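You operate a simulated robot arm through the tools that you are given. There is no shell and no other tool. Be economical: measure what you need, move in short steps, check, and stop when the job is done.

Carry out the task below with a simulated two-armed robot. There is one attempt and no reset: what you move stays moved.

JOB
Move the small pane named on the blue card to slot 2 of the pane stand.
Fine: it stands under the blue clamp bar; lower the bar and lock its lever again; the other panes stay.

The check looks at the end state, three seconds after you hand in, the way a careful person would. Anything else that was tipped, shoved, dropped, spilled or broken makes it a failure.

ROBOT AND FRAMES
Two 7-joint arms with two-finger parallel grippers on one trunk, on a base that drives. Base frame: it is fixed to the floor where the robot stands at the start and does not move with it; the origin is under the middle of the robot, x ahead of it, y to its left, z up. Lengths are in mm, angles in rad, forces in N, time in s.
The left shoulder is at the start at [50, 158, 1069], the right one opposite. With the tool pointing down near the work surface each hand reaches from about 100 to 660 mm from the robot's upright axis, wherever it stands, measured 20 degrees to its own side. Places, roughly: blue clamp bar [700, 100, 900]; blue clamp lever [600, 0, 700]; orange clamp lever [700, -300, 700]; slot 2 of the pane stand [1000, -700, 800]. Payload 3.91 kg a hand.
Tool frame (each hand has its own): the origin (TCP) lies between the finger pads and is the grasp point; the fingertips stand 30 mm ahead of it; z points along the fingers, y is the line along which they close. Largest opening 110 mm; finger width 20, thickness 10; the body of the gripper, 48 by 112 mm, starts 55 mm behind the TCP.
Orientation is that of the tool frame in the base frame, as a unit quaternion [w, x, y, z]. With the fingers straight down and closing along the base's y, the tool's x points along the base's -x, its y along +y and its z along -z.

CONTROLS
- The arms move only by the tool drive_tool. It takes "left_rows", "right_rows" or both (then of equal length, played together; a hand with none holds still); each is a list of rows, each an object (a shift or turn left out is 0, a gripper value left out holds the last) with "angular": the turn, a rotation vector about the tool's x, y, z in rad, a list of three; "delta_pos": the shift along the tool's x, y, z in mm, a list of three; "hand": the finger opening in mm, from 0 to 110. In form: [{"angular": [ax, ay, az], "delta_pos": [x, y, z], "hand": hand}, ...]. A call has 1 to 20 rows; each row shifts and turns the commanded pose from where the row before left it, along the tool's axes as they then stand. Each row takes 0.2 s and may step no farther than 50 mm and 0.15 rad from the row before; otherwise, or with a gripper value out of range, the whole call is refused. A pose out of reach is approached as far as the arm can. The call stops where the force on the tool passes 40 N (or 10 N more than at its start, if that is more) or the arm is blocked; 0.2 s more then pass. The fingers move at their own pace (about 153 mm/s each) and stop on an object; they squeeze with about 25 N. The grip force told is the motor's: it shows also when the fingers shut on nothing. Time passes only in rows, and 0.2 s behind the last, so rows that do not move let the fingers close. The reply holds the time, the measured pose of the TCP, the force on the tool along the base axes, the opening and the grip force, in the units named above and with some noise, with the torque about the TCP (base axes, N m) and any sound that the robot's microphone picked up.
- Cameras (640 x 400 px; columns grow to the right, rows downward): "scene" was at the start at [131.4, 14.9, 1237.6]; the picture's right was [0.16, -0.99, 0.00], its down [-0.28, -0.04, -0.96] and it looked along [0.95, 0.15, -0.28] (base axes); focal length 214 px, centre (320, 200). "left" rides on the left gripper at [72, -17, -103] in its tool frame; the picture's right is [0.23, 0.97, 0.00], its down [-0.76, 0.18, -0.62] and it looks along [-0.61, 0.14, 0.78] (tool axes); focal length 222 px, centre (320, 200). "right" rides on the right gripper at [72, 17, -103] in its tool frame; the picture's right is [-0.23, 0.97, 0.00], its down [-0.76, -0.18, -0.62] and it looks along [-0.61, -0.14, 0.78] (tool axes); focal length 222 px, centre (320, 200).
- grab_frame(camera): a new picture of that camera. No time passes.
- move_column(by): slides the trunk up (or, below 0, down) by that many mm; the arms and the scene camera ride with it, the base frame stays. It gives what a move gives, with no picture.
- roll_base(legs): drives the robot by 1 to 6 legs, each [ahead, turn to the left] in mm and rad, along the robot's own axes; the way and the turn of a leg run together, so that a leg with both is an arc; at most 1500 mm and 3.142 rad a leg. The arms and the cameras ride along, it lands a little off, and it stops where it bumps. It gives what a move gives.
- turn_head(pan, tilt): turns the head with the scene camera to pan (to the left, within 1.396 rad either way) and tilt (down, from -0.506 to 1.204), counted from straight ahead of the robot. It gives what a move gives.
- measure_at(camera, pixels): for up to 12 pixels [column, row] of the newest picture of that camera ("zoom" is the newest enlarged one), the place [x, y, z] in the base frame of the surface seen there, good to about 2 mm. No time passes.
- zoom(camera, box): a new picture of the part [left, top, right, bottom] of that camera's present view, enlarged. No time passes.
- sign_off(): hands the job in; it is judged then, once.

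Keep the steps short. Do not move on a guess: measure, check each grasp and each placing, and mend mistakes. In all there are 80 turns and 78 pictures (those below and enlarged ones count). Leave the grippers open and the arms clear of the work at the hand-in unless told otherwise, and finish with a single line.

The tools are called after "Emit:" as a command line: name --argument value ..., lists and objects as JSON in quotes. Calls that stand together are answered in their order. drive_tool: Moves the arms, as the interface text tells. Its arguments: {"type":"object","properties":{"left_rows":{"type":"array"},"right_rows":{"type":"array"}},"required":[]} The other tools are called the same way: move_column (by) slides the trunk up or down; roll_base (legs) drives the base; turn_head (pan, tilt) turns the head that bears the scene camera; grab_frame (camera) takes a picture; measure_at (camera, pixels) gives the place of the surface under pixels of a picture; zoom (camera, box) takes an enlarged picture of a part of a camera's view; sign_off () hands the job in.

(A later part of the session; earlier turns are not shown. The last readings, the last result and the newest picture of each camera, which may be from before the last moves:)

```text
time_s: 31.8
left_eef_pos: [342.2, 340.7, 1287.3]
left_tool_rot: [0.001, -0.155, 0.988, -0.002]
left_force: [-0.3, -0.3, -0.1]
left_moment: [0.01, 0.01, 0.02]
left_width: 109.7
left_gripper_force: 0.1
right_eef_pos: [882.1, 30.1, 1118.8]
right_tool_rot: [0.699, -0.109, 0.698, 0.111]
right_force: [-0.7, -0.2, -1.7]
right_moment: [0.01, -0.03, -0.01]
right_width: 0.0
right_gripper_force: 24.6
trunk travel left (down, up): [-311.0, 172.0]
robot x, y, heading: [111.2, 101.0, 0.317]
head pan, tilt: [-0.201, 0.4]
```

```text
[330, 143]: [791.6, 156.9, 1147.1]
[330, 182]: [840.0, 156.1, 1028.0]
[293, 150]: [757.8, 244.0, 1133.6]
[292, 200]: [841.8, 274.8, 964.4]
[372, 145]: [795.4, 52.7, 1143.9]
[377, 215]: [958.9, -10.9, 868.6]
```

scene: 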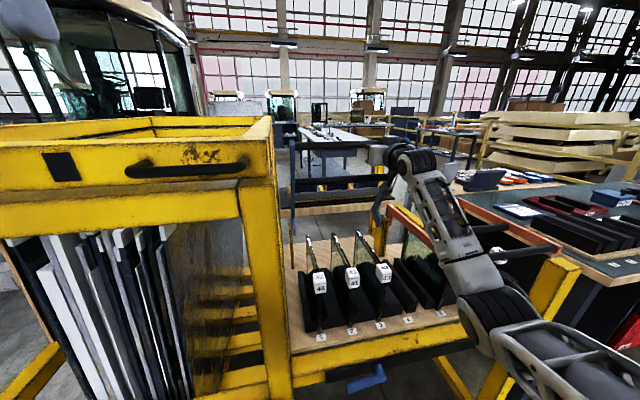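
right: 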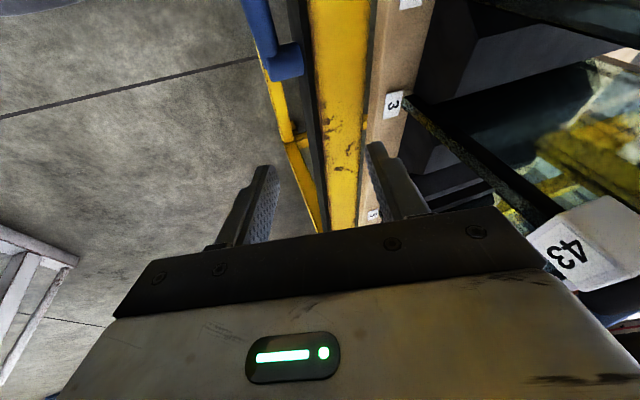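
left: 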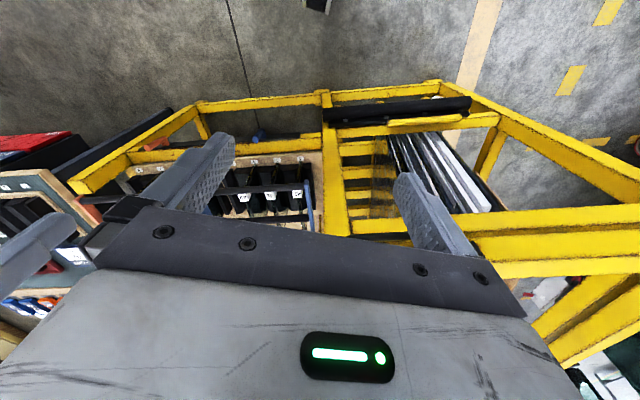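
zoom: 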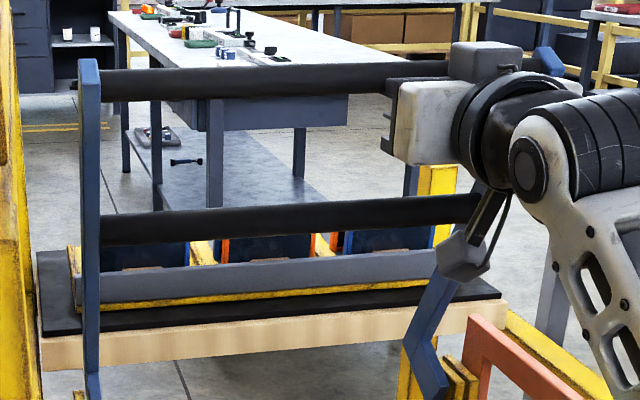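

The bar is at about 69°, with the dowel against the palm. I'll push it forward toward upright with the arm, checking the force.

Emit:
drive_tool --right_rows '[{"delta_pos": [0, 0, 15]}, {"delta_pos": [-2, 0, 15]}, {"delta_pos": [-2, 0, 15]}, {"delta_pos": [-2, 0, 15]}, {"delta_pos": [0, 0, 15]}, {}]'

Emit:
zoom --camera "scene" --box '[270, 125, 430, 225]'

Emit:
measure_at --camera "zoom" --pixels '[[240, 75], [240, 220], [90, 120], [90, 300]]'

```text
time_s: 33.2
left_eef_pos: [341.6, 340.6, 1288.3]
left_tool_rot: [0.002, -0.154, 0.988, -0.002]
left_force: [0.0, -0.3, 0.0]
left_moment: [0.0, -0.05, 0.01]
left_width: 109.9
left_gripper_force: 0.1
right_eef_pos: [952.3, 52.4, 1125.0]
right_tool_rot: [0.699, -0.109, 0.698, 0.11]
right_force: [-0.9, -0.2, 0.6]
right_moment: [-0.01, 0.01, -0.02]
right_width: 0.0
right_gripper_force: 25.3
trunk travel left (down, up): [-311.0, 172.0]
robot x, y, heading: [109.9, 98.6, 0.32]
head pan, tilt: [-0.201, 0.4]
```

```text
4.00 times, centred on (350, 175) of scene
```

zoom: 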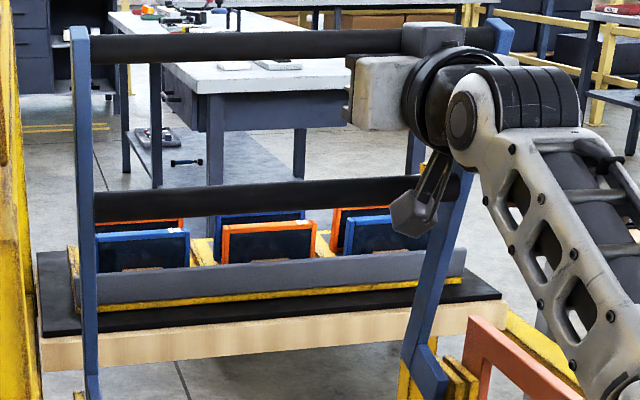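

```text
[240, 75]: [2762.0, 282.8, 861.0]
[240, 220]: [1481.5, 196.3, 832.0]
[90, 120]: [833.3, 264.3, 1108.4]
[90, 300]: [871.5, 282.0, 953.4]
```

Emit:
drive_tool --right_rows '[{"delta_pos": [0, 0, 15]}, {"delta_pos": [0, 0, 15]}, {"delta_pos": [0, 0, 15]}, {"delta_pos": [0, 0, 15]}, {}]'

Emit:
zoom --camera "scene" --box '[270, 115, 430, 215]'

Emit:
measure_at --camera "zoom" --pixels '[[200, 80], [250, 220], [85, 120], [90, 300]]'

```text
time_s: 34.4
left_eef_pos: [341.1, 339.4, 1288.3]
left_tool_rot: [0.001, -0.154, 0.988, -0.002]
left_force: [0.4, -0.2, -0.3]
left_moment: [-0.01, -0.02, 0.0]
left_width: 109.9
left_gripper_force: 0.1
right_eef_pos: [983.3, 62.7, 1130.5]
right_tool_rot: [0.699, -0.109, 0.698, 0.11]
right_force: [-0.1, -1.8, 0.1]
right_moment: [-0.02, 0.01, -0.01]
right_width: 0.1
right_gripper_force: 25.2
right hand out of reach, approached as far as the arm can: row 3, 4
trunk travel left (down, up): [-311.0, 172.0]
robot x, y, heading: [110.8, 98.8, 0.311]
head pan, tilt: [-0.201, 0.4]
```

```text
4.00 times, centred on (350, 165) of scene
```

zoom: 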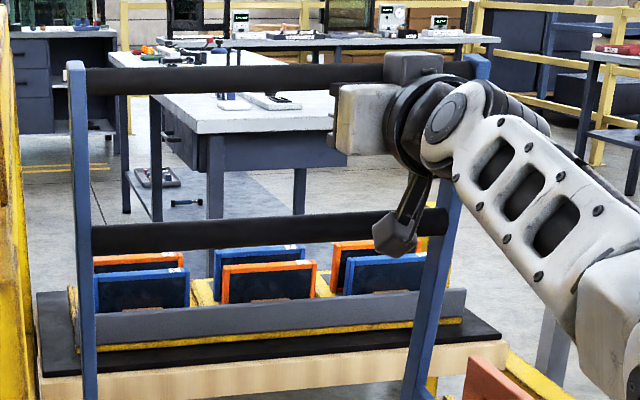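

```text
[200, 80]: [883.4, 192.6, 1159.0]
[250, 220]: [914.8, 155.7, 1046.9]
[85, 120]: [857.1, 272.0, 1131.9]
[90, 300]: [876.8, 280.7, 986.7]
```

The bar is at about 81° and the arm is at its reach. I'll drive the base slowly forward 50 mm to carry it past upright.

Emit:
roll_base --legs '[[50, 0]]'

Emit:
zoom --camera "scene" --box '[270, 105, 430, 205]'

Emit:
measure_at --camera "zoom" --pixels '[[200, 80], [200, 100], [250, 240], [80, 140], [85, 320], [200, 90], [200, 70]]'

```text
time_s: 35.3
left_eef_pos: [389.9, 355.4, 1288.4]
left_tool_rot: [0.0, -0.154, 0.988, -0.001]
left_force: [-0.3, 0.2, 0.1]
left_moment: [-0.01, -0.01, -0.03]
left_width: 110.3
left_gripper_force: 0.1
right_eef_pos: [1030.3, 77.7, 1126.2]
right_tool_rot: [0.697, -0.11, 0.7, 0.111]
right_force: [0.8, 1.2, -7.5]
right_moment: [0.04, -0.2, -0.02]
right_width: 0.2
right_gripper_force: 25.1
trunk travel left (down, up): [-311.0, 172.0]
robot x, y, heading: [155.8, 115.0, 0.31]
head pan, tilt: [-0.201, 0.4]
```

```text
4.00 times, centred on (350, 155) of scene
```

zoom: 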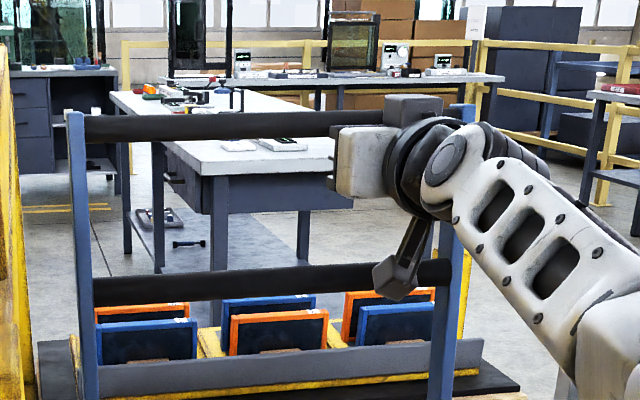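

```text
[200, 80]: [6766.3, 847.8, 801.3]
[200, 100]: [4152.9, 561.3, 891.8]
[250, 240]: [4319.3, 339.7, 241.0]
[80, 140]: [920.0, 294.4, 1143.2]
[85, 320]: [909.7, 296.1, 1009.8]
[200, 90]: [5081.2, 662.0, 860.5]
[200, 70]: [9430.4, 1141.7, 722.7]
```

The bar now leans about 4° past upright. I'll lower the fingers a little, withdraw a short way and see whether it stays.

Emit:
drive_tool --right_rows '[{"delta_pos": [8, 0, 0]}, {"delta_pos": [0, 0, -10]}, {"delta_pos": [0, 0, -15]}, {}, {}]'

Emit:
grab_frame --camera "scene"

Emit:
measure_at --camera "scene" --pixels '[[290, 140], [290, 185], [291, 200], [320, 135], [330, 137], [330, 175]]'

```text
time_s: 36.5
left_eef_pos: [388.7, 355.7, 1287.0]
left_tool_rot: [0.001, -0.154, 0.988, -0.002]
left_force: [-0.2, 0.0, 0.9]
left_moment: [0.04, 0.0, -0.06]
left_width: 110.0
left_gripper_force: 0.1
right_eef_pos: [1006.8, 70.8, 1119.8]
right_tool_rot: [0.697, -0.11, 0.7, 0.11]
right_force: [-1.1, 1.6, -2.7]
right_moment: [-0.04, 0.05, 0.0]
right_width: 0.0
right_gripper_force: 25.6
trunk travel left (down, up): [-311.0, 172.0]
robot x, y, heading: [160.0, 113.4, 0.312]
head pan, tilt: [-0.201, 0.4]
```

```text
38 pictures are left
```

scene: 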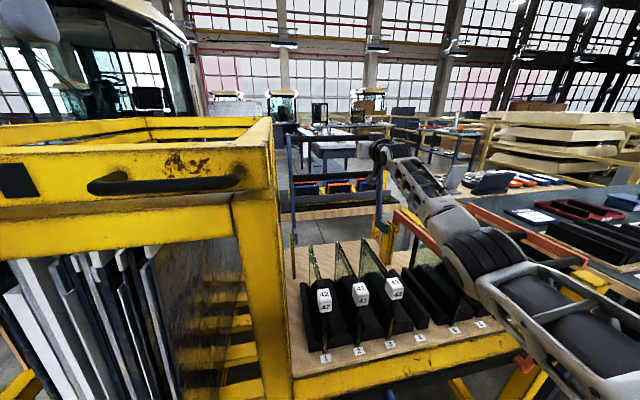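

```text
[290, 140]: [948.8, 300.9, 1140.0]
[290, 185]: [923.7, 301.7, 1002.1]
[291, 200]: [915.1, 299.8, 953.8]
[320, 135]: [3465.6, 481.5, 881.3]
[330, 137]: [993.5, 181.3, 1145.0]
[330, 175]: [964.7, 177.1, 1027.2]
```

The bar has settled at about 100° open and stays there. I'll withdraw the hand and pitch it back to fingers-down, high above the rack.

Emit:
drive_tool --right_rows '[{"delta_pos": [0, 0, -45]}, {"delta_pos": [0, 0, -45]}, {"delta_pos": [0, 0, -45]}, {"delta_pos": [0, 0, -45]}, {"delta_pos": [0, 0, -45]}, {"delta_pos": [0, 0, -45]}, {"delta_pos": [0, 0, -45]}, {"delta_pos": [0, 0, -30], "hand": 50}, {"angular": [0, 0.143, 0]}, {"angular": [0, 0.143, 0]}, {"angular": [0, 0.143, 0]}, {"angular": [0, 0.143, 0]}, {"angular": [0, 0.143, 0]}, {"angular": [0, 0.143, 0]}, {"angular": [0, 0.143, 0]}, {"angular": [0, 0.143, 0]}, {"angular": [0, 0.143, 0]}, {"angular": [0, 0.143, 0]}, {"angular": [0, 0.143, 0]}, {}]'

Emit:
turn_head --pan -0.05 --tilt 0.7

Emit:
grab_frame --camera "scene"

```text
time_s: 40.7
left_eef_pos: [387.6, 355.5, 1287.4]
left_tool_rot: [0.001, -0.155, 0.988, -0.002]
left_force: [-1.0, -0.7, -0.3]
left_moment: [-0.02, -0.02, -0.02]
left_width: 110.1
left_gripper_force: 0.0
right_eef_pos: [678.6, -36.1, 1120.5]
right_tool_rot: [-0.003, -0.155, 0.988, 0.001]
right_force: [0.2, -0.3, -0.3]
right_moment: [0.02, 0.01, 0.02]
right_width: 49.9
right_gripper_force: 0.0
trunk travel left (down, up): [-311.0, 172.0]
robot x, y, heading: [157.3, 118.8, 0.312]
head pan, tilt: [-0.201, 0.4]
```

```text
time_s: 41.5
left_eef_pos: [387.6, 355.4, 1287.7]
left_tool_rot: [0.001, -0.154, 0.988, -0.001]
left_force: [0.2, -0.4, 0.1]
left_moment: [-0.02, -0.02, -0.03]
left_width: 110.1
left_gripper_force: 0.0
right_eef_pos: [678.3, -36.3, 1121.5]
right_tool_rot: [-0.002, -0.156, 0.988, 0.0]
right_force: [0.1, 0.4, -0.9]
right_moment: [-0.01, -0.03, 0.03]
right_width: 50.0
right_gripper_force: 0.1
trunk travel left (down, up): [-311.0, 172.0]
robot x, y, heading: [160.4, 116.4, 0.315]
head pan, tilt: [-0.051, 0.7]
```

```text
37 pictures are left
```

scene: 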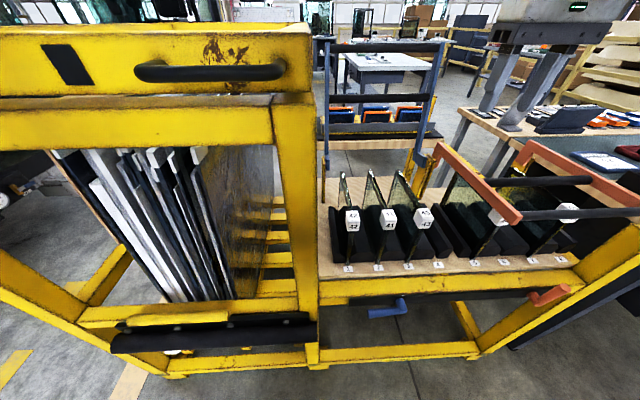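

The bar is open and the hand points down. I'll look closely at pane 42.

Emit:
zoom --camera "scene" --box '[320, 165, 448, 245]'

Emit:
measure_at --camera "zoom" --pixels '[[130, 40], [140, 120], [147, 190], [158, 235], [175, 235], [167, 285], [155, 340], [143, 390], [160, 210], [240, 80], [300, 220], [118, 220]]'

```text
5.00 times, centred on (384, 205) of scene
```

zoom: 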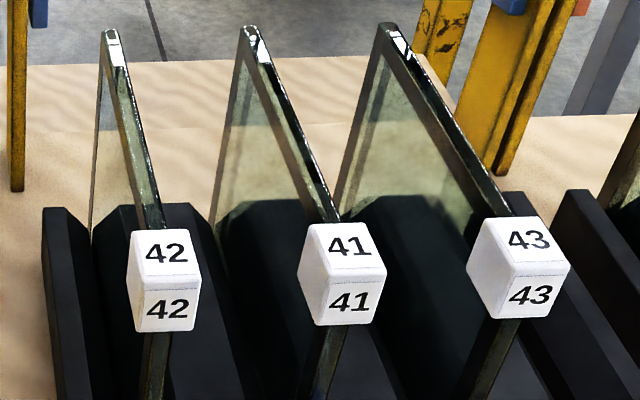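

```text
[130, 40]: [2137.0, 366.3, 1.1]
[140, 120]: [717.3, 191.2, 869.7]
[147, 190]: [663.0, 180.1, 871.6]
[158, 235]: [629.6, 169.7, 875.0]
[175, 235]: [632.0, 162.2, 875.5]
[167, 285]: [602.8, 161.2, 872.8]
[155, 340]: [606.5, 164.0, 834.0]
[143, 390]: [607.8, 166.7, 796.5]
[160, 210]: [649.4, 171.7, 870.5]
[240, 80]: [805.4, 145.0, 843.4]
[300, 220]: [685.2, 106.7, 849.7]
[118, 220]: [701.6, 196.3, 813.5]
```

Pane 42: its top edge is at z 871, w≈34, with its centre near (695, 187.5). The tag is on the front corner, and pane 41 is about 78 mm to the right. I'll move above it and down to z≈920.

Emit:
drive_tool --right_rows '[{"delta_pos": [-16, 41, 0]}, {"delta_pos": [-17, 42, 0]}, {"delta_pos": [-17, 42, 0]}, {"delta_pos": [-17, 42, 0]}, {"delta_pos": [-17, 41, 0]}, {"delta_pos": [0, 0, 45]}, {"delta_pos": [0, 0, 45]}, {"delta_pos": [0, 0, 45]}, {"delta_pos": [0, 0, 45]}, {"delta_pos": [0, 0, 20]}, {}]'

Emit:
grab_frame --camera "right"

Emit:
grab_frame --camera "scene"

```text
time_s: 43.9
left_eef_pos: [388.3, 356.0, 1287.1]
left_tool_rot: [0.001, -0.156, 0.988, -0.001]
left_force: [1.3, -0.2, 0.2]
left_moment: [0.0, -0.03, -0.01]
left_width: 109.8
left_gripper_force: 0.1
right_eef_pos: [694.0, 188.8, 919.8]
right_tool_rot: [-0.003, -0.155, 0.988, 0.001]
right_force: [-0.5, 1.5, -0.5]
right_moment: [0.04, -0.01, 0.0]
right_width: 50.1
right_gripper_force: 0.0
trunk travel left (down, up): [-311.0, 172.0]
robot x, y, heading: [157.4, 116.1, 0.312]
head pan, tilt: [-0.051, 0.7]
```

```text
35 pictures are left
```

right: 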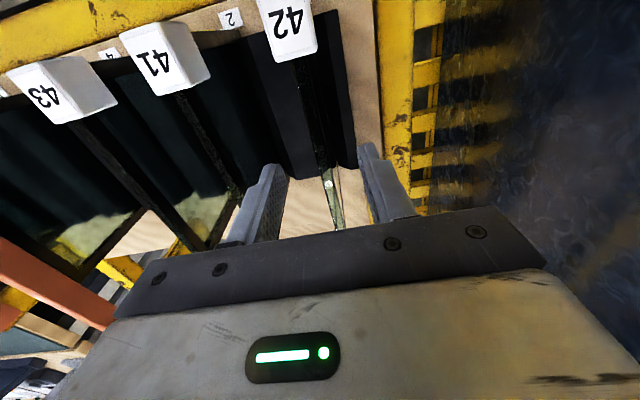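

```text
34 pictures are left
```

scene: 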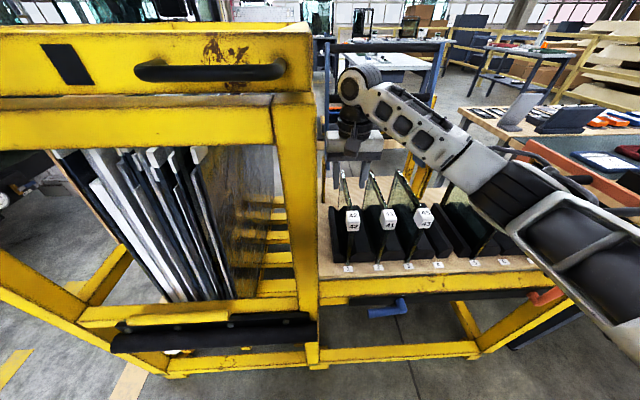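

The pane runs between the fingers, well centred. I'll go down to z 850 and close.

Emit:
drive_tool --right_rows '[{"delta_pos": [0, 0, 25]}, {"delta_pos": [0, 0, 25]}, {"delta_pos": [0, 0, 22]}, {}, {"hand": 0}, {}, {}]'

Emit:
grab_frame --camera "right"

```text
time_s: 45.5
left_eef_pos: [389.3, 355.2, 1287.7]
left_tool_rot: [0.001, -0.154, 0.988, -0.002]
left_force: [-0.6, -0.1, 0.3]
left_moment: [0.01, 0.0, 0.01]
left_width: 109.9
left_gripper_force: 0.0
right_eef_pos: [694.0, 188.3, 848.7]
right_tool_rot: [-0.002, -0.154, 0.988, 0.0]
right_force: [0.2, -2.1, 0.2]
right_moment: [-0.09, -0.65, -0.23]
right_width: 9.1
right_gripper_force: 25.1
trunk travel left (down, up): [-311.0, 172.0]
robot x, y, heading: [158.2, 118.2, 0.305]
head pan, tilt: [-0.051, 0.7]
```

```text
33 pictures are left
```

right: 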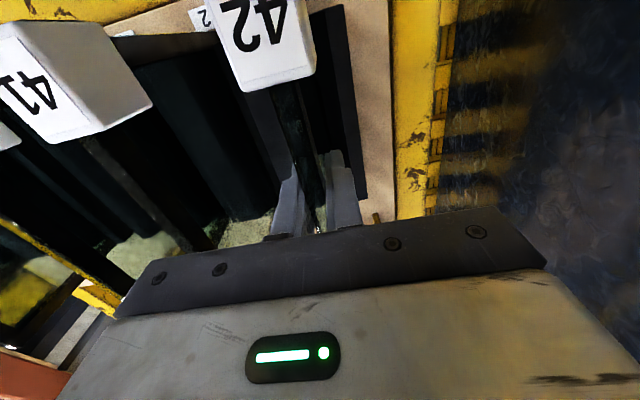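

The pane is gripped (9.1 mm thick, 25 N). I'll lift straight up, gently first.

Emit:
drive_tool --right_rows '[{"delta_pos": [0, 0, -10]}, {"delta_pos": [0, 0, -20]}, {"delta_pos": [0, 0, -25]}, {"delta_pos": [0, 0, -25]}, {"delta_pos": [0, 0, -25]}, {"delta_pos": [0, 0, -25]}, {"delta_pos": [0, 0, -30]}, {"delta_pos": [0, 0, -30]}, {"delta_pos": [0, 0, -25]}, {}]'

Emit:
grab_frame --camera "scene"

```text
time_s: 47.7
left_eef_pos: [389.6, 355.0, 1286.8]
left_tool_rot: [0.0, -0.156, 0.988, -0.002]
left_force: [0.4, -0.1, -0.2]
left_moment: [-0.03, 0.03, -0.03]
left_width: 110.3
left_gripper_force: 0.1
right_eef_pos: [695.5, 188.9, 1063.4]
right_tool_rot: [-0.004, -0.156, 0.988, 0.0]
right_force: [0.2, 0.2, -7.7]
right_moment: [0.01, 0.06, 0.02]
right_width: 8.9
right_gripper_force: 25.2
trunk travel left (down, up): [-311.0, 172.0]
robot x, y, heading: [160.2, 114.2, 0.313]
head pan, tilt: [-0.051, 0.7]
```

```text
32 pictures are left
```

scene: 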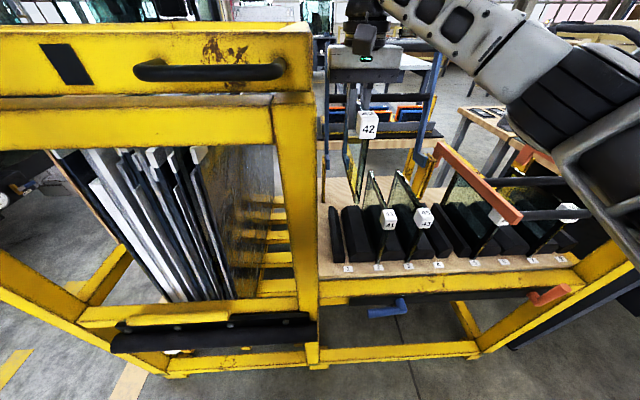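

Pane 42 is free and hanging steady (7.7 N). I'll measure its bottom edge relative to the TCP.

Emit:
zoom --camera "scene" --box '[328, 90, 408, 200]'

Emit:
measure_at --camera "scene" --pixels '[[363, 150], [362, 165], [361, 175], [360, 182], [359, 188], [364, 140], [383, 235], [348, 262], [348, 255]]'

```text
3.64 times, centred on (368, 145) of scene
```

zoom: 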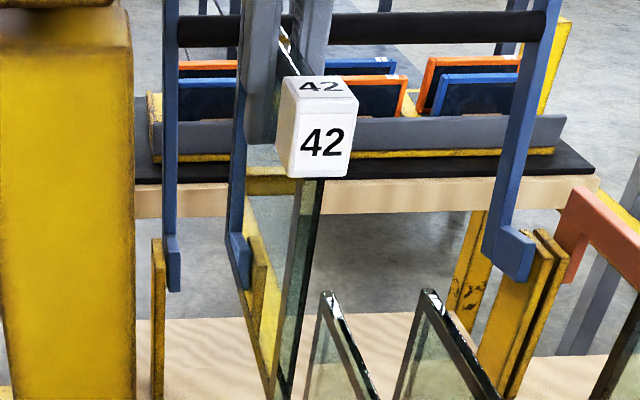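

```text
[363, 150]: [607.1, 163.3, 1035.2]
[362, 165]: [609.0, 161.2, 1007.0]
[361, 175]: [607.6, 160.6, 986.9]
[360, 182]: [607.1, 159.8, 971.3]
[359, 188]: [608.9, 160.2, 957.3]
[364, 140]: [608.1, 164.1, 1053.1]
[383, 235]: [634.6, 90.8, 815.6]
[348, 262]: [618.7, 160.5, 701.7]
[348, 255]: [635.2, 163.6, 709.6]
```

The pane is clear. I'll raise it a little more, then back the base straight out and look toward the bench.

Emit:
drive_tool --right_rows '[{"delta_pos": [0, 0, -20]}, {"delta_pos": [0, 0, -20]}, {}]'

Emit:
roll_base --legs '[[-330, 0]]'

Emit:
turn_head --pan -0.85 --tilt 0.4

Emit:
grab_frame --camera "scene"

```text
time_s: 48.5
left_eef_pos: [388.3, 355.4, 1286.5]
left_tool_rot: [0.0, -0.155, 0.988, -0.002]
left_force: [-0.7, -0.5, 0.5]
left_moment: [-0.01, 0.01, -0.01]
left_width: 110.3
left_gripper_force: 0.1
right_eef_pos: [696.5, 188.2, 1103.2]
right_tool_rot: [-0.004, -0.156, 0.988, 0.0]
right_force: [0.0, 0.1, -6.8]
right_moment: [0.0, 0.02, 0.0]
right_width: 8.9
right_gripper_force: 24.9
trunk travel left (down, up): [-311.0, 172.0]
robot x, y, heading: [157.8, 111.9, 0.309]
head pan, tilt: [-0.051, 0.7]
```

```text
time_s: 50.7
left_eef_pos: [76.8, 256.2, 1286.8]
left_tool_rot: [0.001, -0.154, 0.988, -0.002]
left_force: [0.3, 0.0, 0.5]
left_moment: [0.03, -0.02, 0.0]
left_width: 109.8
left_gripper_force: 0.1
right_eef_pos: [382.1, 86.4, 1103.4]
right_tool_rot: [-0.003, -0.154, 0.988, 0.0]
right_force: [-0.3, 0.0, -7.2]
right_moment: [-0.01, 0.01, 0.01]
right_width: 9.0
right_gripper_force: 25.1
trunk travel left (down, up): [-311.0, 172.0]
robot x, y, heading: [-156.3, 16.8, 0.308]
head pan, tilt: [-0.051, 0.7]
```

```text
time_s: 51.8
left_eef_pos: [76.6, 256.6, 1287.2]
left_tool_rot: [0.0, -0.154, 0.988, -0.002]
left_force: [0.7, -1.2, -0.3]
left_moment: [0.01, 0.0, 0.0]
left_width: 109.7
left_gripper_force: 0.1
right_eef_pos: [383.7, 86.6, 1102.3]
right_tool_rot: [-0.004, -0.154, 0.988, 0.0]
right_force: [-0.1, -0.5, -6.5]
right_moment: [-0.06, 0.04, 0.01]
right_width: 8.9
right_gripper_force: 24.8
trunk travel left (down, up): [-311.0, 172.0]
robot x, y, heading: [-149.8, 16.2, 0.305]
head pan, tilt: [-0.85, 0.4]
```

```text
30 pictures are left
```

scene: 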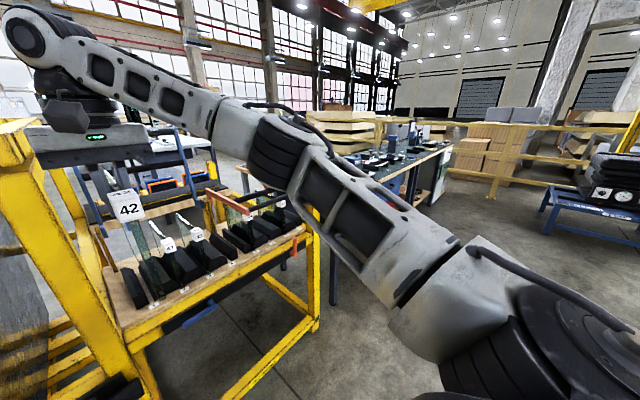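

The arm blocks this view. I'll turn right and drive to a place in front of the bench, with the pane held high (bottom at about z 960), then look again.

Emit:
roll_base --legs '[[0, -1.2], [480, 0], [0, 0.45]]'

Emit:
turn_head --pan 0.0 --tilt 0.55

Emit:
grab_frame --camera "scene"

```text
time_s: 58.9
left_eef_pos: [477.9, -331.4, 1287.6]
left_tool_rot: [0.0, 0.217, 0.976, -0.001]
left_force: [0.2, -0.3, 0.0]
left_moment: [0.0, 0.01, 0.0]
left_width: 110.1
left_gripper_force: 0.0
right_eef_pos: [588.7, -662.6, 1102.1]
right_tool_rot: [-0.004, 0.215, 0.977, 0.002]
right_force: [0.6, -0.4, -5.9]
right_moment: [-0.01, 0.0, -0.01]
right_width: 8.7
right_gripper_force: 24.9
trunk travel left (down, up): [-311.0, 172.0]
robot x, y, heading: [147.9, -356.4, -0.436]
head pan, tilt: [-0.85, 0.4]
```

```text
time_s: 60.1
left_eef_pos: [477.4, -333.2, 1286.5]
left_tool_rot: [0.001, 0.216, 0.976, -0.001]
left_force: [-0.5, -0.2, -0.1]
left_moment: [0.0, 0.0, 0.04]
left_width: 110.1
left_gripper_force: 0.1
right_eef_pos: [589.1, -664.4, 1102.8]
right_tool_rot: [-0.004, 0.216, 0.976, 0.001]
right_force: [0.4, 0.5, -8.5]
right_moment: [-0.01, 0.01, 0.02]
right_width: 8.9
right_gripper_force: 24.9
trunk travel left (down, up): [-311.0, 172.0]
robot x, y, heading: [147.7, -354.2, -0.436]
head pan, tilt: [0.0, 0.55]
```

```text
29 pictures are left
```

scene: 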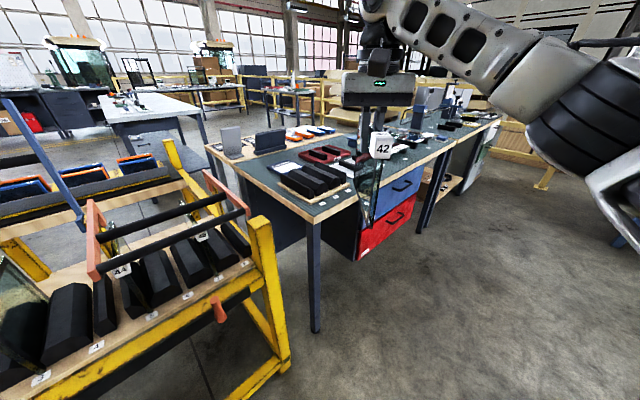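

The pane stand is in view around (315, 180). I'll zoom in and measure it.

Emit:
zoom --camera "scene" --box '[264, 142, 376, 212]'

Emit:
measure_at --camera "zoom" --pixels '[[318, 352], [400, 325], [465, 302], [90, 222], [285, 312], [165, 185], [355, 285], [235, 140], [425, 250], [100, 230], [300, 345], [500, 275]]'

```text
5.71 times, centred on (320, 177) of scene
```

zoom: 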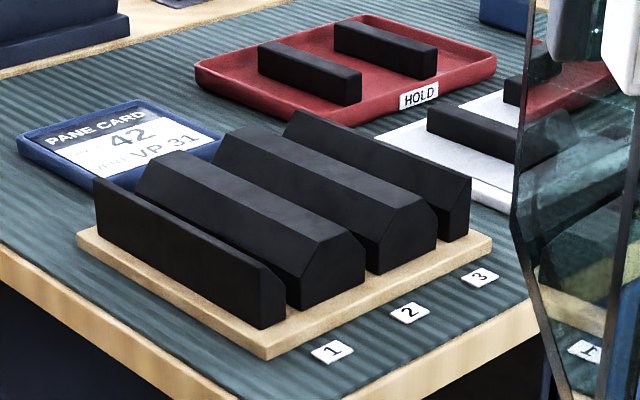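

```text
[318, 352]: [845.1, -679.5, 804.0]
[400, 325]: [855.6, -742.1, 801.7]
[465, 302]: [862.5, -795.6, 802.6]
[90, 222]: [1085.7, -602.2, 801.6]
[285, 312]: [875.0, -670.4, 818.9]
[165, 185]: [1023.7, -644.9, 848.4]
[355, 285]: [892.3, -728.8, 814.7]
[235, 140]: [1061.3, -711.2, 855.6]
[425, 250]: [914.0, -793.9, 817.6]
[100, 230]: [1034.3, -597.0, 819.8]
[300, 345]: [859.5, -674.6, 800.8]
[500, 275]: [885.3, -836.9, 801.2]
```

The slots run along about +0.15 rad heading, with a pitch of about 58 mm. I'll zoom tighter on the slot 2 groove for an exact line.

Emit:
zoom --camera "scene" --box '[308, 172, 348, 197]'

Emit:
measure_at --camera "zoom" --pixels '[[135, 290], [150, 330], [140, 370], [325, 270], [330, 230], [260, 220], [345, 250], [370, 235], [380, 180], [440, 180], [470, 220], [560, 180]]'

```text
16.00 times, centred on (328, 184) of scene
```

zoom: 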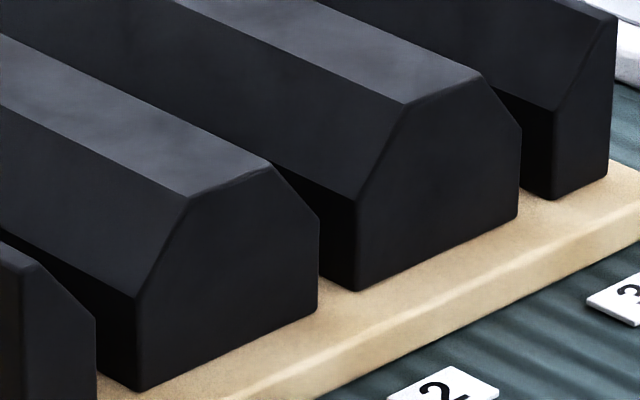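

```text
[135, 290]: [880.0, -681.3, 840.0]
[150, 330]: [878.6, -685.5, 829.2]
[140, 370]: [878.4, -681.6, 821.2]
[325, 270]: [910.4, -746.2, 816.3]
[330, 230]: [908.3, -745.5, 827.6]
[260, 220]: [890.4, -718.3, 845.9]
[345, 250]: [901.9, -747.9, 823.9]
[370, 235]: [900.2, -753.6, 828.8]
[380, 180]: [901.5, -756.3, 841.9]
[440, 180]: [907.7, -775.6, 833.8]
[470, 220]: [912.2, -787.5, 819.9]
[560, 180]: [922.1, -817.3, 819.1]
```

Emit:
zoom --camera "scene" --box '[280, 155, 344, 195]'

```text
10.00 times, centred on (312, 175) of scene
```

zoom: 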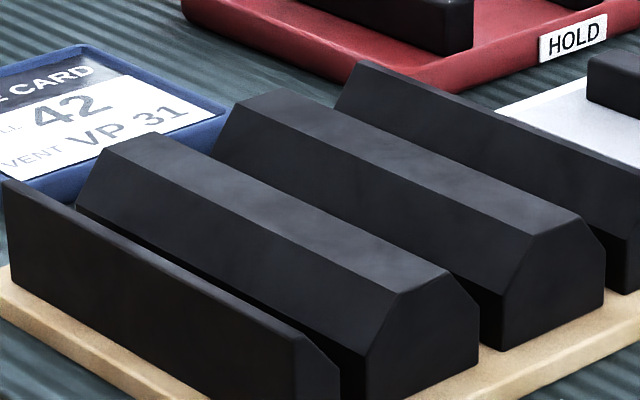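

Emit:
measure_at --camera "zoom" --pixels '[[435, 269], [180, 146], [385, 278], [135, 156], [515, 224], [265, 114], [565, 213], [310, 104], [503, 320], [503, 300], [475, 310], [475, 345]]'

```text
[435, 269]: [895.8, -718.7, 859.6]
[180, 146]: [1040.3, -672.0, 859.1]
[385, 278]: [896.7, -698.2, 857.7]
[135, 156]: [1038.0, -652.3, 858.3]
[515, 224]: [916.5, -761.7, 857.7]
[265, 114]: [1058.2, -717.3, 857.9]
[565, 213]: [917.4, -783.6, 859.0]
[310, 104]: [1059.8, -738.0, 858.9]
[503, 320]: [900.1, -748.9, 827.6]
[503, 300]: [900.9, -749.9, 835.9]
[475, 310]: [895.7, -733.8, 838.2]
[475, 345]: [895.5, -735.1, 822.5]
```

Slot 2 is well fixed now:
- The groove runs along heading 0.31, with its centre at w≈981.7 and a width of about 15 mm.
- The chamfered ridge tops are at z 858, the floor is at about z 815, and the stand spans d≈628–800.
- The target TCP is about (980, −716).

I'll drive round to face it squarely, sweeping the pane only over open floor, and stop short of the bench.

Emit:
roll_base --legs '[[0, -1.042], [519, 0], [0, 1.788]]'

Emit:
turn_head --pan -0.1 --tilt 0.5

Emit:
grab_frame --camera "scene"

```text
time_s: 70.1
left_eef_pos: [419.9, -632.2, 1286.4]
left_tool_rot: [-0.001, -0.154, 0.988, -0.001]
left_force: [0.1, -0.1, -0.1]
left_moment: [0.0, 0.03, 0.0]
left_width: 109.9
left_gripper_force: 0.1
right_eef_pos: [724.4, -800.9, 1101.9]
right_tool_rot: [-0.003, -0.156, 0.988, 0.0]
right_force: [0.8, 0.1, -7.1]
right_moment: [-0.03, 0.03, 0.01]
right_width: 8.8
right_gripper_force: 24.2
trunk travel left (down, up): [-311.0, 172.0]
robot x, y, heading: [186.1, -872.4, 0.305]
head pan, tilt: [0.0, 0.55]
```

```text
time_s: 70.8
left_eef_pos: [419.9, -632.2, 1286.9]
left_tool_rot: [0.0, -0.154, 0.988, -0.001]
left_force: [0.2, -0.1, 0.1]
left_moment: [0.0, -0.01, 0.02]
left_width: 109.9
left_gripper_force: 0.1
right_eef_pos: [724.6, -800.1, 1102.5]
right_tool_rot: [-0.004, -0.155, 0.988, 0.0]
right_force: [0.5, -0.2, -7.4]
right_moment: [-0.01, 0.01, -0.03]
right_width: 9.1
right_gripper_force: 25.7
trunk travel left (down, up): [-311.0, 172.0]
robot x, y, heading: [186.9, -873.2, 0.307]
head pan, tilt: [-0.099, 0.499]
```

```text
25 pictures are left
```

scene: 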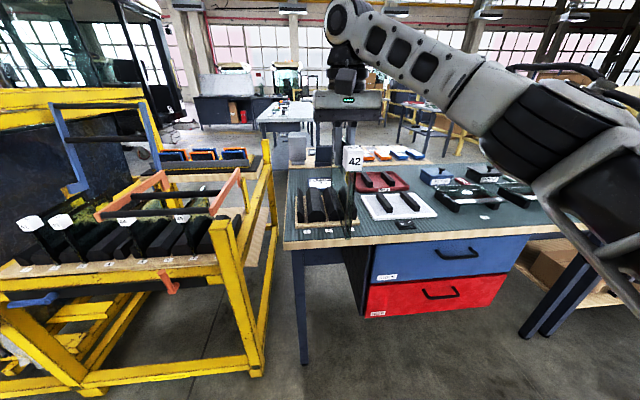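

I'm facing the stand with the pane at w≈983 (target 981.7), and d 445 (target 714). I'll drive straight ahead 265 mm, with the pane bottom about 100 mm above the ridges.

Emit:
roll_base --legs '[[265, 0]]'

Emit:
grab_frame --camera "scene"

Emit:
grab_frame --camera "right"

```text
time_s: 72.7
left_eef_pos: [672.5, -553.2, 1286.6]
left_tool_rot: [0.001, -0.152, 0.988, 0.0]
left_force: [0.5, 1.0, 0.1]
left_moment: [0.0, 0.0, 0.01]
left_width: 109.9
left_gripper_force: 0.1
right_eef_pos: [978.4, -723.0, 1103.1]
right_tool_rot: [-0.003, -0.153, 0.988, 0.0]
right_force: [-0.1, 0.2, -7.0]
right_moment: [0.0, 0.02, 0.02]
right_width: 8.9
right_gripper_force: 25.3
trunk travel left (down, up): [-311.0, 172.0]
robot x, y, heading: [440.2, -793.0, 0.303]
head pan, tilt: [-0.099, 0.499]
```

```text
24 pictures are left
```

scene: 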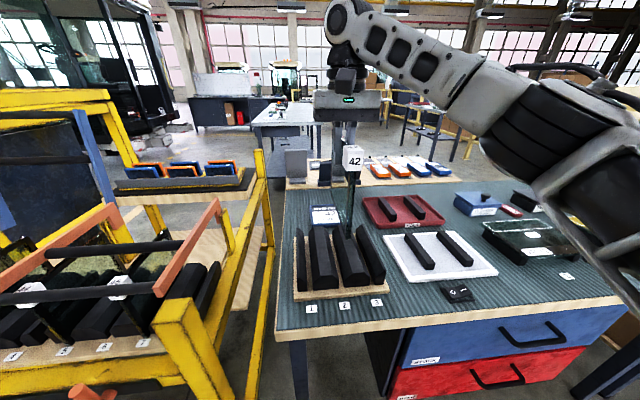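

```text
23 pictures are left
```

right: 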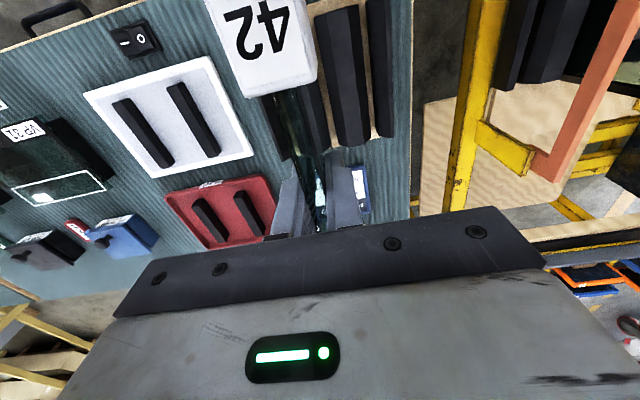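

The TCP is at d 710, w 987.7, so it needs 6 mm left. I'll re-measure the ridges from this nearer viewpoint first.

Emit:
zoom --camera "scene" --box '[280, 215, 400, 315]'

```text
4.00 times, centred on (340, 265) of scene
```

zoom: 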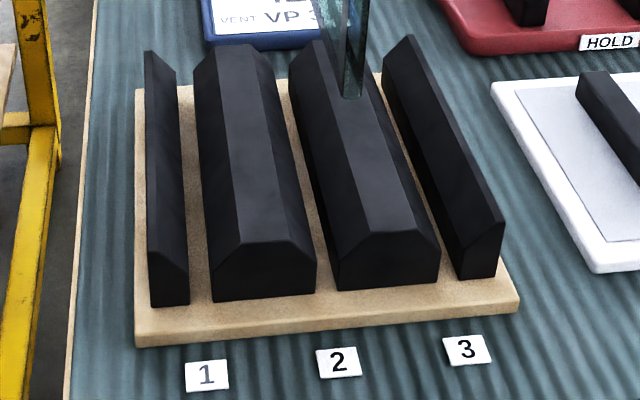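

Emit:
measure_at --camera "zoom" --pixels '[[284, 232], [255, 100], [243, 237], [373, 222], [345, 120], [406, 222], [314, 275], [338, 270], [326, 290], [325, 260], [309, 235], [331, 240]]'

```text
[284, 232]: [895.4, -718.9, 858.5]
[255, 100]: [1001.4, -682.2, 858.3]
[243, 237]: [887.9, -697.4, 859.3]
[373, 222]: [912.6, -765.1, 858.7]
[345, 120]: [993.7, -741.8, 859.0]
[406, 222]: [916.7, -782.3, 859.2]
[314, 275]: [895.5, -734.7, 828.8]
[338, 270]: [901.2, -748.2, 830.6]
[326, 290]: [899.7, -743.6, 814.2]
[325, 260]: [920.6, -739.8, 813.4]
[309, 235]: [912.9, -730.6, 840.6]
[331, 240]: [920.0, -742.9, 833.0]
```

The groove is confirmed at w 974–988.5 (centre 981.4), with the floor at z 814. I'll shift 6 mm left and 4 mm forward and lower to just above the ridges (TCP z≈1012).

Emit:
drive_tool --right_rows '[{"delta_pos": [-4, 6.3, 0]}, {}, {"delta_pos": [0, 0, 30]}, {"delta_pos": [0, 0, 30]}, {"delta_pos": [0, 0, 30]}, {}]'

Emit:
zoom --camera "scene" --box '[280, 145, 440, 315]'

```text
time_s: 74.1
left_eef_pos: [672.2, -553.8, 1288.4]
left_tool_rot: [0.001, -0.152, 0.988, 0.0]
left_force: [0.0, -0.4, 0.7]
left_moment: [0.02, 0.0, -0.03]
left_width: 110.0
left_gripper_force: 0.1
right_eef_pos: [979.8, -715.2, 1012.5]
right_tool_rot: [-0.003, -0.151, 0.988, 0.0]
right_force: [0.0, -0.4, -7.2]
right_moment: [0.01, 0.04, 0.01]
right_width: 8.7
right_gripper_force: 25.5
trunk travel left (down, up): [-311.0, 172.0]
robot x, y, heading: [441.0, -795.0, 0.301]
head pan, tilt: [-0.099, 0.499]
```

```text
2.35 times, centred on (360, 230) of scene
```

zoom: 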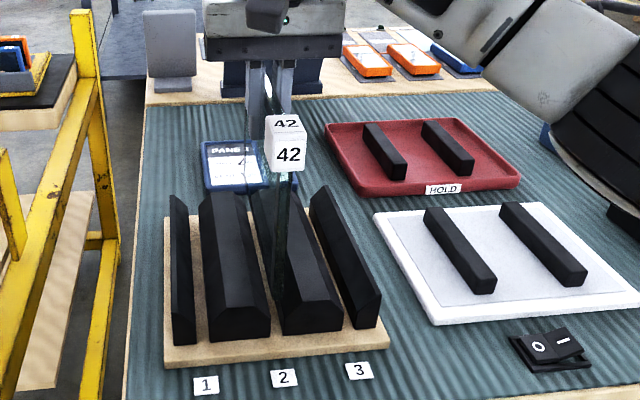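

Emit:
measure_at --camera "zoom" --pixels '[[281, 200], [280, 240], [278, 270], [277, 290], [284, 200], [274, 270], [270, 250]]'

Emit:
drive_tool --right_rows '[{"angular": [0, 0, -0.008], "delta_pos": [0, 0, 10]}, {"delta_pos": [0, 0, 10]}, {"delta_pos": [0, 0, 10]}, {}]'

Emit:
zoom --camera "scene" --box '[300, 190, 400, 300]'

```text
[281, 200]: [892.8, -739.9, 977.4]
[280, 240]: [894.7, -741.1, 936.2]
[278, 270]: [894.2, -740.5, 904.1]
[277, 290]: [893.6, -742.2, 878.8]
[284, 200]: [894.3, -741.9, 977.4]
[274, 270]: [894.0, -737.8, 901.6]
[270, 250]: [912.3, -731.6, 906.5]
```

```text
time_s: 75.1
left_eef_pos: [673.6, -553.8, 1286.2]
left_tool_rot: [0.0, -0.153, 0.988, -0.001]
left_force: [-0.1, -0.1, -0.5]
left_moment: [-0.02, -0.08, 0.01]
left_width: 110.0
left_gripper_force: 0.0
right_eef_pos: [980.2, -716.8, 982.3]
right_tool_rot: [-0.002, -0.156, 0.988, 0.001]
right_force: [0.8, -1.5, -7.7]
right_moment: [-0.38, -0.02, -0.23]
right_width: 8.9
right_gripper_force: 25.4
trunk travel left (down, up): [-311.0, 172.0]
robot x, y, heading: [439.4, -793.8, 0.299]
head pan, tilt: [-0.099, 0.499]
```

```text
3.64 times, centred on (350, 245) of scene
```

zoom: 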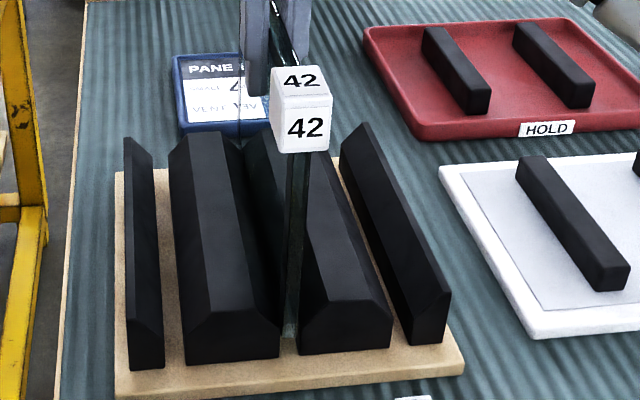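

The pane has entered groove 2, lightly touching the left ridge. I'll shift 1.5 mm right and keep lowering in small steps until it stands on the floor.

Emit:
drive_tool --right_rows '[{"delta_pos": [0, -1.5, 4]}, {"delta_pos": [0, 0, 5]}, {"delta_pos": [0, 0, 4]}, {"delta_pos": [0, 0, 3]}, {}]'

```text
time_s: 76.3
left_eef_pos: [672.2, -553.9, 1287.3]
left_tool_rot: [0.0, -0.153, 0.988, -0.001]
left_force: [-0.8, -0.2, 0.9]
left_moment: [0.01, 0.01, 0.02]
left_width: 109.8
left_gripper_force: 0.0
right_eef_pos: [979.2, -716.8, 967.1]
right_tool_rot: [-0.004, -0.158, 0.987, 0.001]
right_force: [-0.5, 0.7, -7.5]
right_moment: [-0.02, 0.05, 0.0]
right_width: 8.8
right_gripper_force: 24.8
trunk travel left (down, up): [-311.0, 172.0]
robot x, y, heading: [442.4, -794.0, 0.301]
head pan, tilt: [-0.099, 0.499]
```

The full weight is still on the hand, with no contact yet (expected at about 960). I'll go on in 2–3 mm steps.

Emit:
drive_tool --right_rows '[{"delta_pos": [0, 0, 3]}, {"delta_pos": [0, 0, 2]}, {"delta_pos": [0, 0, 2]}, {}]'

```text
time_s: 77.3
left_eef_pos: [672.4, -554.0, 1287.6]
left_tool_rot: [0.001, -0.151, 0.988, -0.001]
left_force: [-0.1, 0.0, 0.3]
left_moment: [-0.01, -0.01, -0.03]
left_width: 109.9
left_gripper_force: 0.1
right_eef_pos: [978.8, -717.6, 962.5]
right_tool_rot: [-0.002, -0.156, 0.988, 0.001]
right_force: [0.4, -0.2, 0.3]
right_moment: [0.01, -0.27, 0.01]
right_width: 8.6
right_gripper_force: 25.4
trunk travel left (down, up): [-311.0, 172.0]
robot x, y, heading: [444.4, -793.4, 0.306]
head pan, tilt: [-0.099, 0.499]
```

The weight has gone off the hand, so the pane stands on the groove floor. I'll open the fingers gently and look.

Emit:
drive_tool --right_rows '[{"delta_pos": [0, 0, 1]}, {"hand": 14}, {}, {"hand": 40}, {}]'

Emit:
zoom --camera "scene" --box '[300, 190, 400, 300]'

```text
time_s: 78.5
left_eef_pos: [672.1, -552.4, 1287.1]
left_tool_rot: [0.001, -0.152, 0.988, -0.001]
left_force: [-0.3, 0.0, 1.3]
left_moment: [0.01, 0.06, 0.0]
left_width: 110.2
left_gripper_force: 0.0
right_eef_pos: [978.2, -717.7, 959.5]
right_tool_rot: [-0.003, -0.156, 0.988, 0.0]
right_force: [-0.5, 0.2, 0.3]
right_moment: [-0.02, 0.0, 0.03]
right_width: 40.2
right_gripper_force: 0.1
trunk travel left (down, up): [-311.0, 172.0]
robot x, y, heading: [443.5, -793.8, 0.303]
head pan, tilt: [-0.099, 0.499]
```

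```text
3.64 times, centred on (350, 245) of scene
```

zoom: 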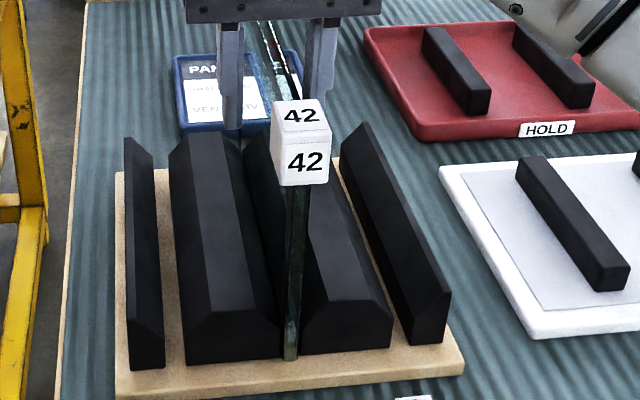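

Pane 42 stands upright in slot 2. I'll retract straight up, then back out the way I came.

Emit:
drive_tool --right_rows '[{"delta_pos": [0, 0, -20]}, {"delta_pos": [0, 0, -40]}, {"delta_pos": [0, 0, -40]}, {"delta_pos": [0, 0, -45]}, {"delta_pos": [0, 0, -40]}, {}]'

Emit:
roll_base --legs '[[-300, 0]]'

Emit:
grab_frame --camera "scene"

```text
time_s: 79.9
left_eef_pos: [672.0, -553.4, 1286.2]
left_tool_rot: [0.001, -0.152, 0.988, -0.001]
left_force: [0.3, -0.1, -0.2]
left_moment: [0.01, -0.01, -0.03]
left_width: 109.9
left_gripper_force: 0.0
right_eef_pos: [979.2, -717.5, 1144.6]
right_tool_rot: [-0.003, -0.157, 0.988, 0.0]
right_force: [-0.3, 0.5, -0.5]
right_moment: [-0.01, -0.02, -0.03]
right_width: 39.8
right_gripper_force: 0.0
trunk travel left (down, up): [-311.0, 172.0]
robot x, y, heading: [442.9, -797.2, 0.303]
head pan, tilt: [-0.099, 0.499]
```

```text
time_s: 81.9
left_eef_pos: [385.7, -643.6, 1288.3]
left_tool_rot: [0.002, -0.152, 0.988, -0.002]
left_force: [0.8, -1.1, -0.2]
left_moment: [-0.01, -0.01, 0.0]
left_width: 109.8
left_gripper_force: 0.1
right_eef_pos: [692.8, -806.1, 1144.1]
right_tool_rot: [-0.003, -0.157, 0.988, 0.0]
right_force: [0.2, 0.7, -0.5]
right_moment: [-0.02, -0.02, -0.02]
right_width: 40.1
right_gripper_force: 0.0
trunk travel left (down, up): [-311.0, 172.0]
robot x, y, heading: [151.3, -886.4, 0.307]
head pan, tilt: [-0.099, 0.499]
```

```text
18 pictures are left
```

scene: 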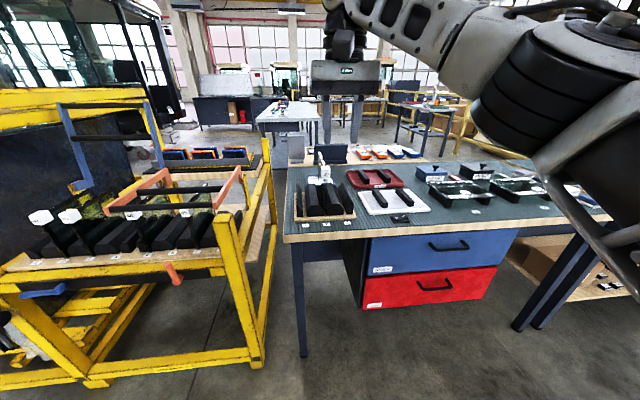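

The pane stands alone and everything else is in place. Now I'll return in front of the rack, driving in reverse so that the arms sweep only open floor, to lower the bar.

Emit:
roll_base --legs '[[0, -1.54], [-830, 0], [0, 1.543]]'

```text
time_s: 93.9
left_eef_pos: [124.8, 141.5, 1287.4]
left_tool_rot: [-0.001, -0.146, 0.989, -0.001]
left_force: [-0.9, 0.1, -0.6]
left_moment: [0.0, 0.01, -0.03]
left_width: 110.2
left_gripper_force: 0.1
right_eef_pos: [432.1, -25.9, 1142.6]
right_tool_rot: [-0.002, -0.151, 0.988, 0.0]
right_force: [0.6, -0.5, -0.7]
right_moment: [-0.04, 0.05, 0.01]
right_width: 40.2
right_gripper_force: 0.2
trunk travel left (down, up): [-311.0, 172.0]
robot x, y, heading: [-107.2, -96.1, 0.292]
head pan, tilt: [-0.099, 0.499]
```

Emit:
roll_base --legs '[[0, 0.018], [325, 0]]'

Emit:
drive_tool --right_rows '[{"angular": [0, -0.1428, 0]}, {"angular": [0, -0.1428, 0]}, {"angular": [0, -0.1428, 0]}, {"angular": [0, -0.1428, 0]}, {"angular": [0, -0.1428, 0]}, {"angular": [0, -0.1428, 0]}, {"angular": [0, -0.1428, 0]}, {"angular": [0, -0.1428, 0]}, {"angular": [0, -0.1428, 0]}, {"angular": [0, -0.1428, 0]}, {"angular": [0, -0.1428, 0]}, {}]'

```text
time_s: 96.4
left_eef_pos: [425.9, 245.1, 1286.1]
left_tool_rot: [0.0, -0.156, 0.988, -0.001]
left_force: [-0.5, -0.3, 0.2]
left_moment: [0.0, 0.03, -0.01]
left_width: 109.9
left_gripper_force: 0.0
right_eef_pos: [734.6, 83.8, 1143.5]
right_tool_rot: [-0.004, -0.16, 0.987, 0.001]
right_force: [0.3, -0.4, 0.1]
right_moment: [-0.01, -0.03, -0.03]
right_width: 40.1
right_gripper_force: 0.1
trunk travel left (down, up): [-311.0, 172.0]
robot x, y, heading: [200.1, -2.6, 0.311]
head pan, tilt: [-0.099, 0.499]
```

```text
time_s: 99.0
left_eef_pos: [425.3, 244.7, 1287.2]
left_tool_rot: [0.001, -0.157, 0.988, -0.001]
left_force: [-1.2, 0.2, 0.2]
left_moment: [0.03, -0.02, 0.01]
left_width: 110.2
left_gripper_force: 0.2
right_eef_pos: [735.4, 83.5, 1144.4]
right_tool_rot: [0.696, -0.114, 0.7, 0.114]
right_force: [0.0, 0.8, 0.3]
right_moment: [-0.01, 0.01, 0.02]
right_width: 40.0
right_gripper_force: 0.0
trunk travel left (down, up): [-311.0, 172.0]
robot x, y, heading: [199.1, 6.8, 0.319]
head pan, tilt: [-0.099, 0.499]
```

Fingers are pointing forward. Now I'll roll 90° about the tool axis so the fingers close vertically, then look.

Emit:
drive_tool --right_rows '[{"angular": [0, 0, 0.1428], "hand": 60}, {"angular": [0, 0, 0.1428]}, {"angular": [0, 0, 0.1428]}, {"angular": [0, 0, 0.1428]}, {"angular": [0, 0, 0.1428]}, {"angular": [0, 0, 0.1428]}, {"angular": [0, 0, 0.1428]}, {"angular": [0, 0, 0.1428]}, {"angular": [0, 0, 0.1428]}, {"angular": [0, 0, 0.1428]}, {"angular": [0, 0, 0.1428]}, {}]'

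Emit:
grab_frame --camera "scene"

```text
time_s: 101.6
left_eef_pos: [426.1, 244.6, 1287.2]
left_tool_rot: [0.001, -0.157, 0.988, -0.001]
left_force: [-0.9, -0.1, -0.2]
left_moment: [-0.02, 0.0, 0.03]
left_width: 110.0
left_gripper_force: 0.1
right_eef_pos: [737.2, 80.8, 1142.7]
right_tool_rot: [0.417, 0.414, 0.576, 0.568]
right_force: [-0.2, 0.2, -0.6]
right_moment: [0.03, -0.02, 0.0]
right_width: 60.1
right_gripper_force: 0.1
trunk travel left (down, up): [-311.0, 172.0]
robot x, y, heading: [198.4, 3.6, 0.313]
head pan, tilt: [-0.099, 0.499]
```

```text
17 pictures are left
```

scene: 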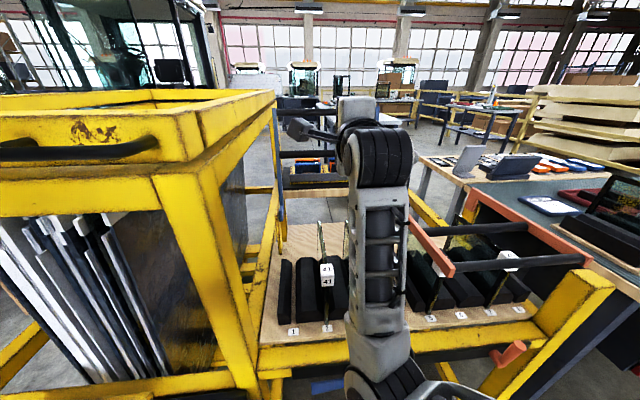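

Good. I'll measure the upper dowel's position beside the hand.

Emit:
zoom --camera "scene" --box '[270, 110, 350, 230]'

Emit:
measure_at --camera "scene" --pixels '[[295, 154], [310, 154], [310, 150], [310, 157], [325, 153], [278, 160], [279, 190], [290, 185]]'

```text
3.33 times, centred on (310, 170) of scene
```

zoom: 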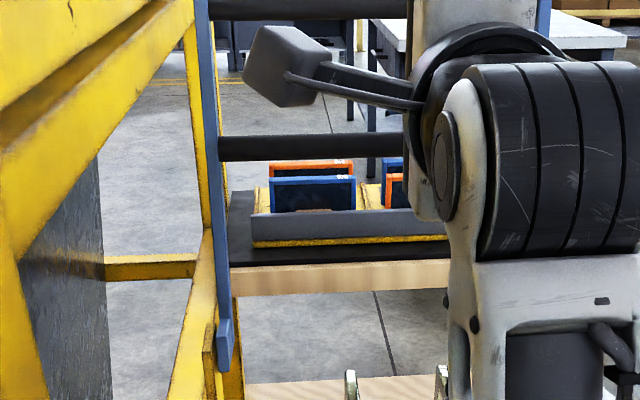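

```text
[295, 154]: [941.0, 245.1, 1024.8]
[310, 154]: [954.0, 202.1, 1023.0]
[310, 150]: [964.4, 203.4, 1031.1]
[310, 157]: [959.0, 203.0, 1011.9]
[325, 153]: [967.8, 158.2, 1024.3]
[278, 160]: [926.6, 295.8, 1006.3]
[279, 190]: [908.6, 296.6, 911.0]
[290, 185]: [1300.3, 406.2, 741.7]
```

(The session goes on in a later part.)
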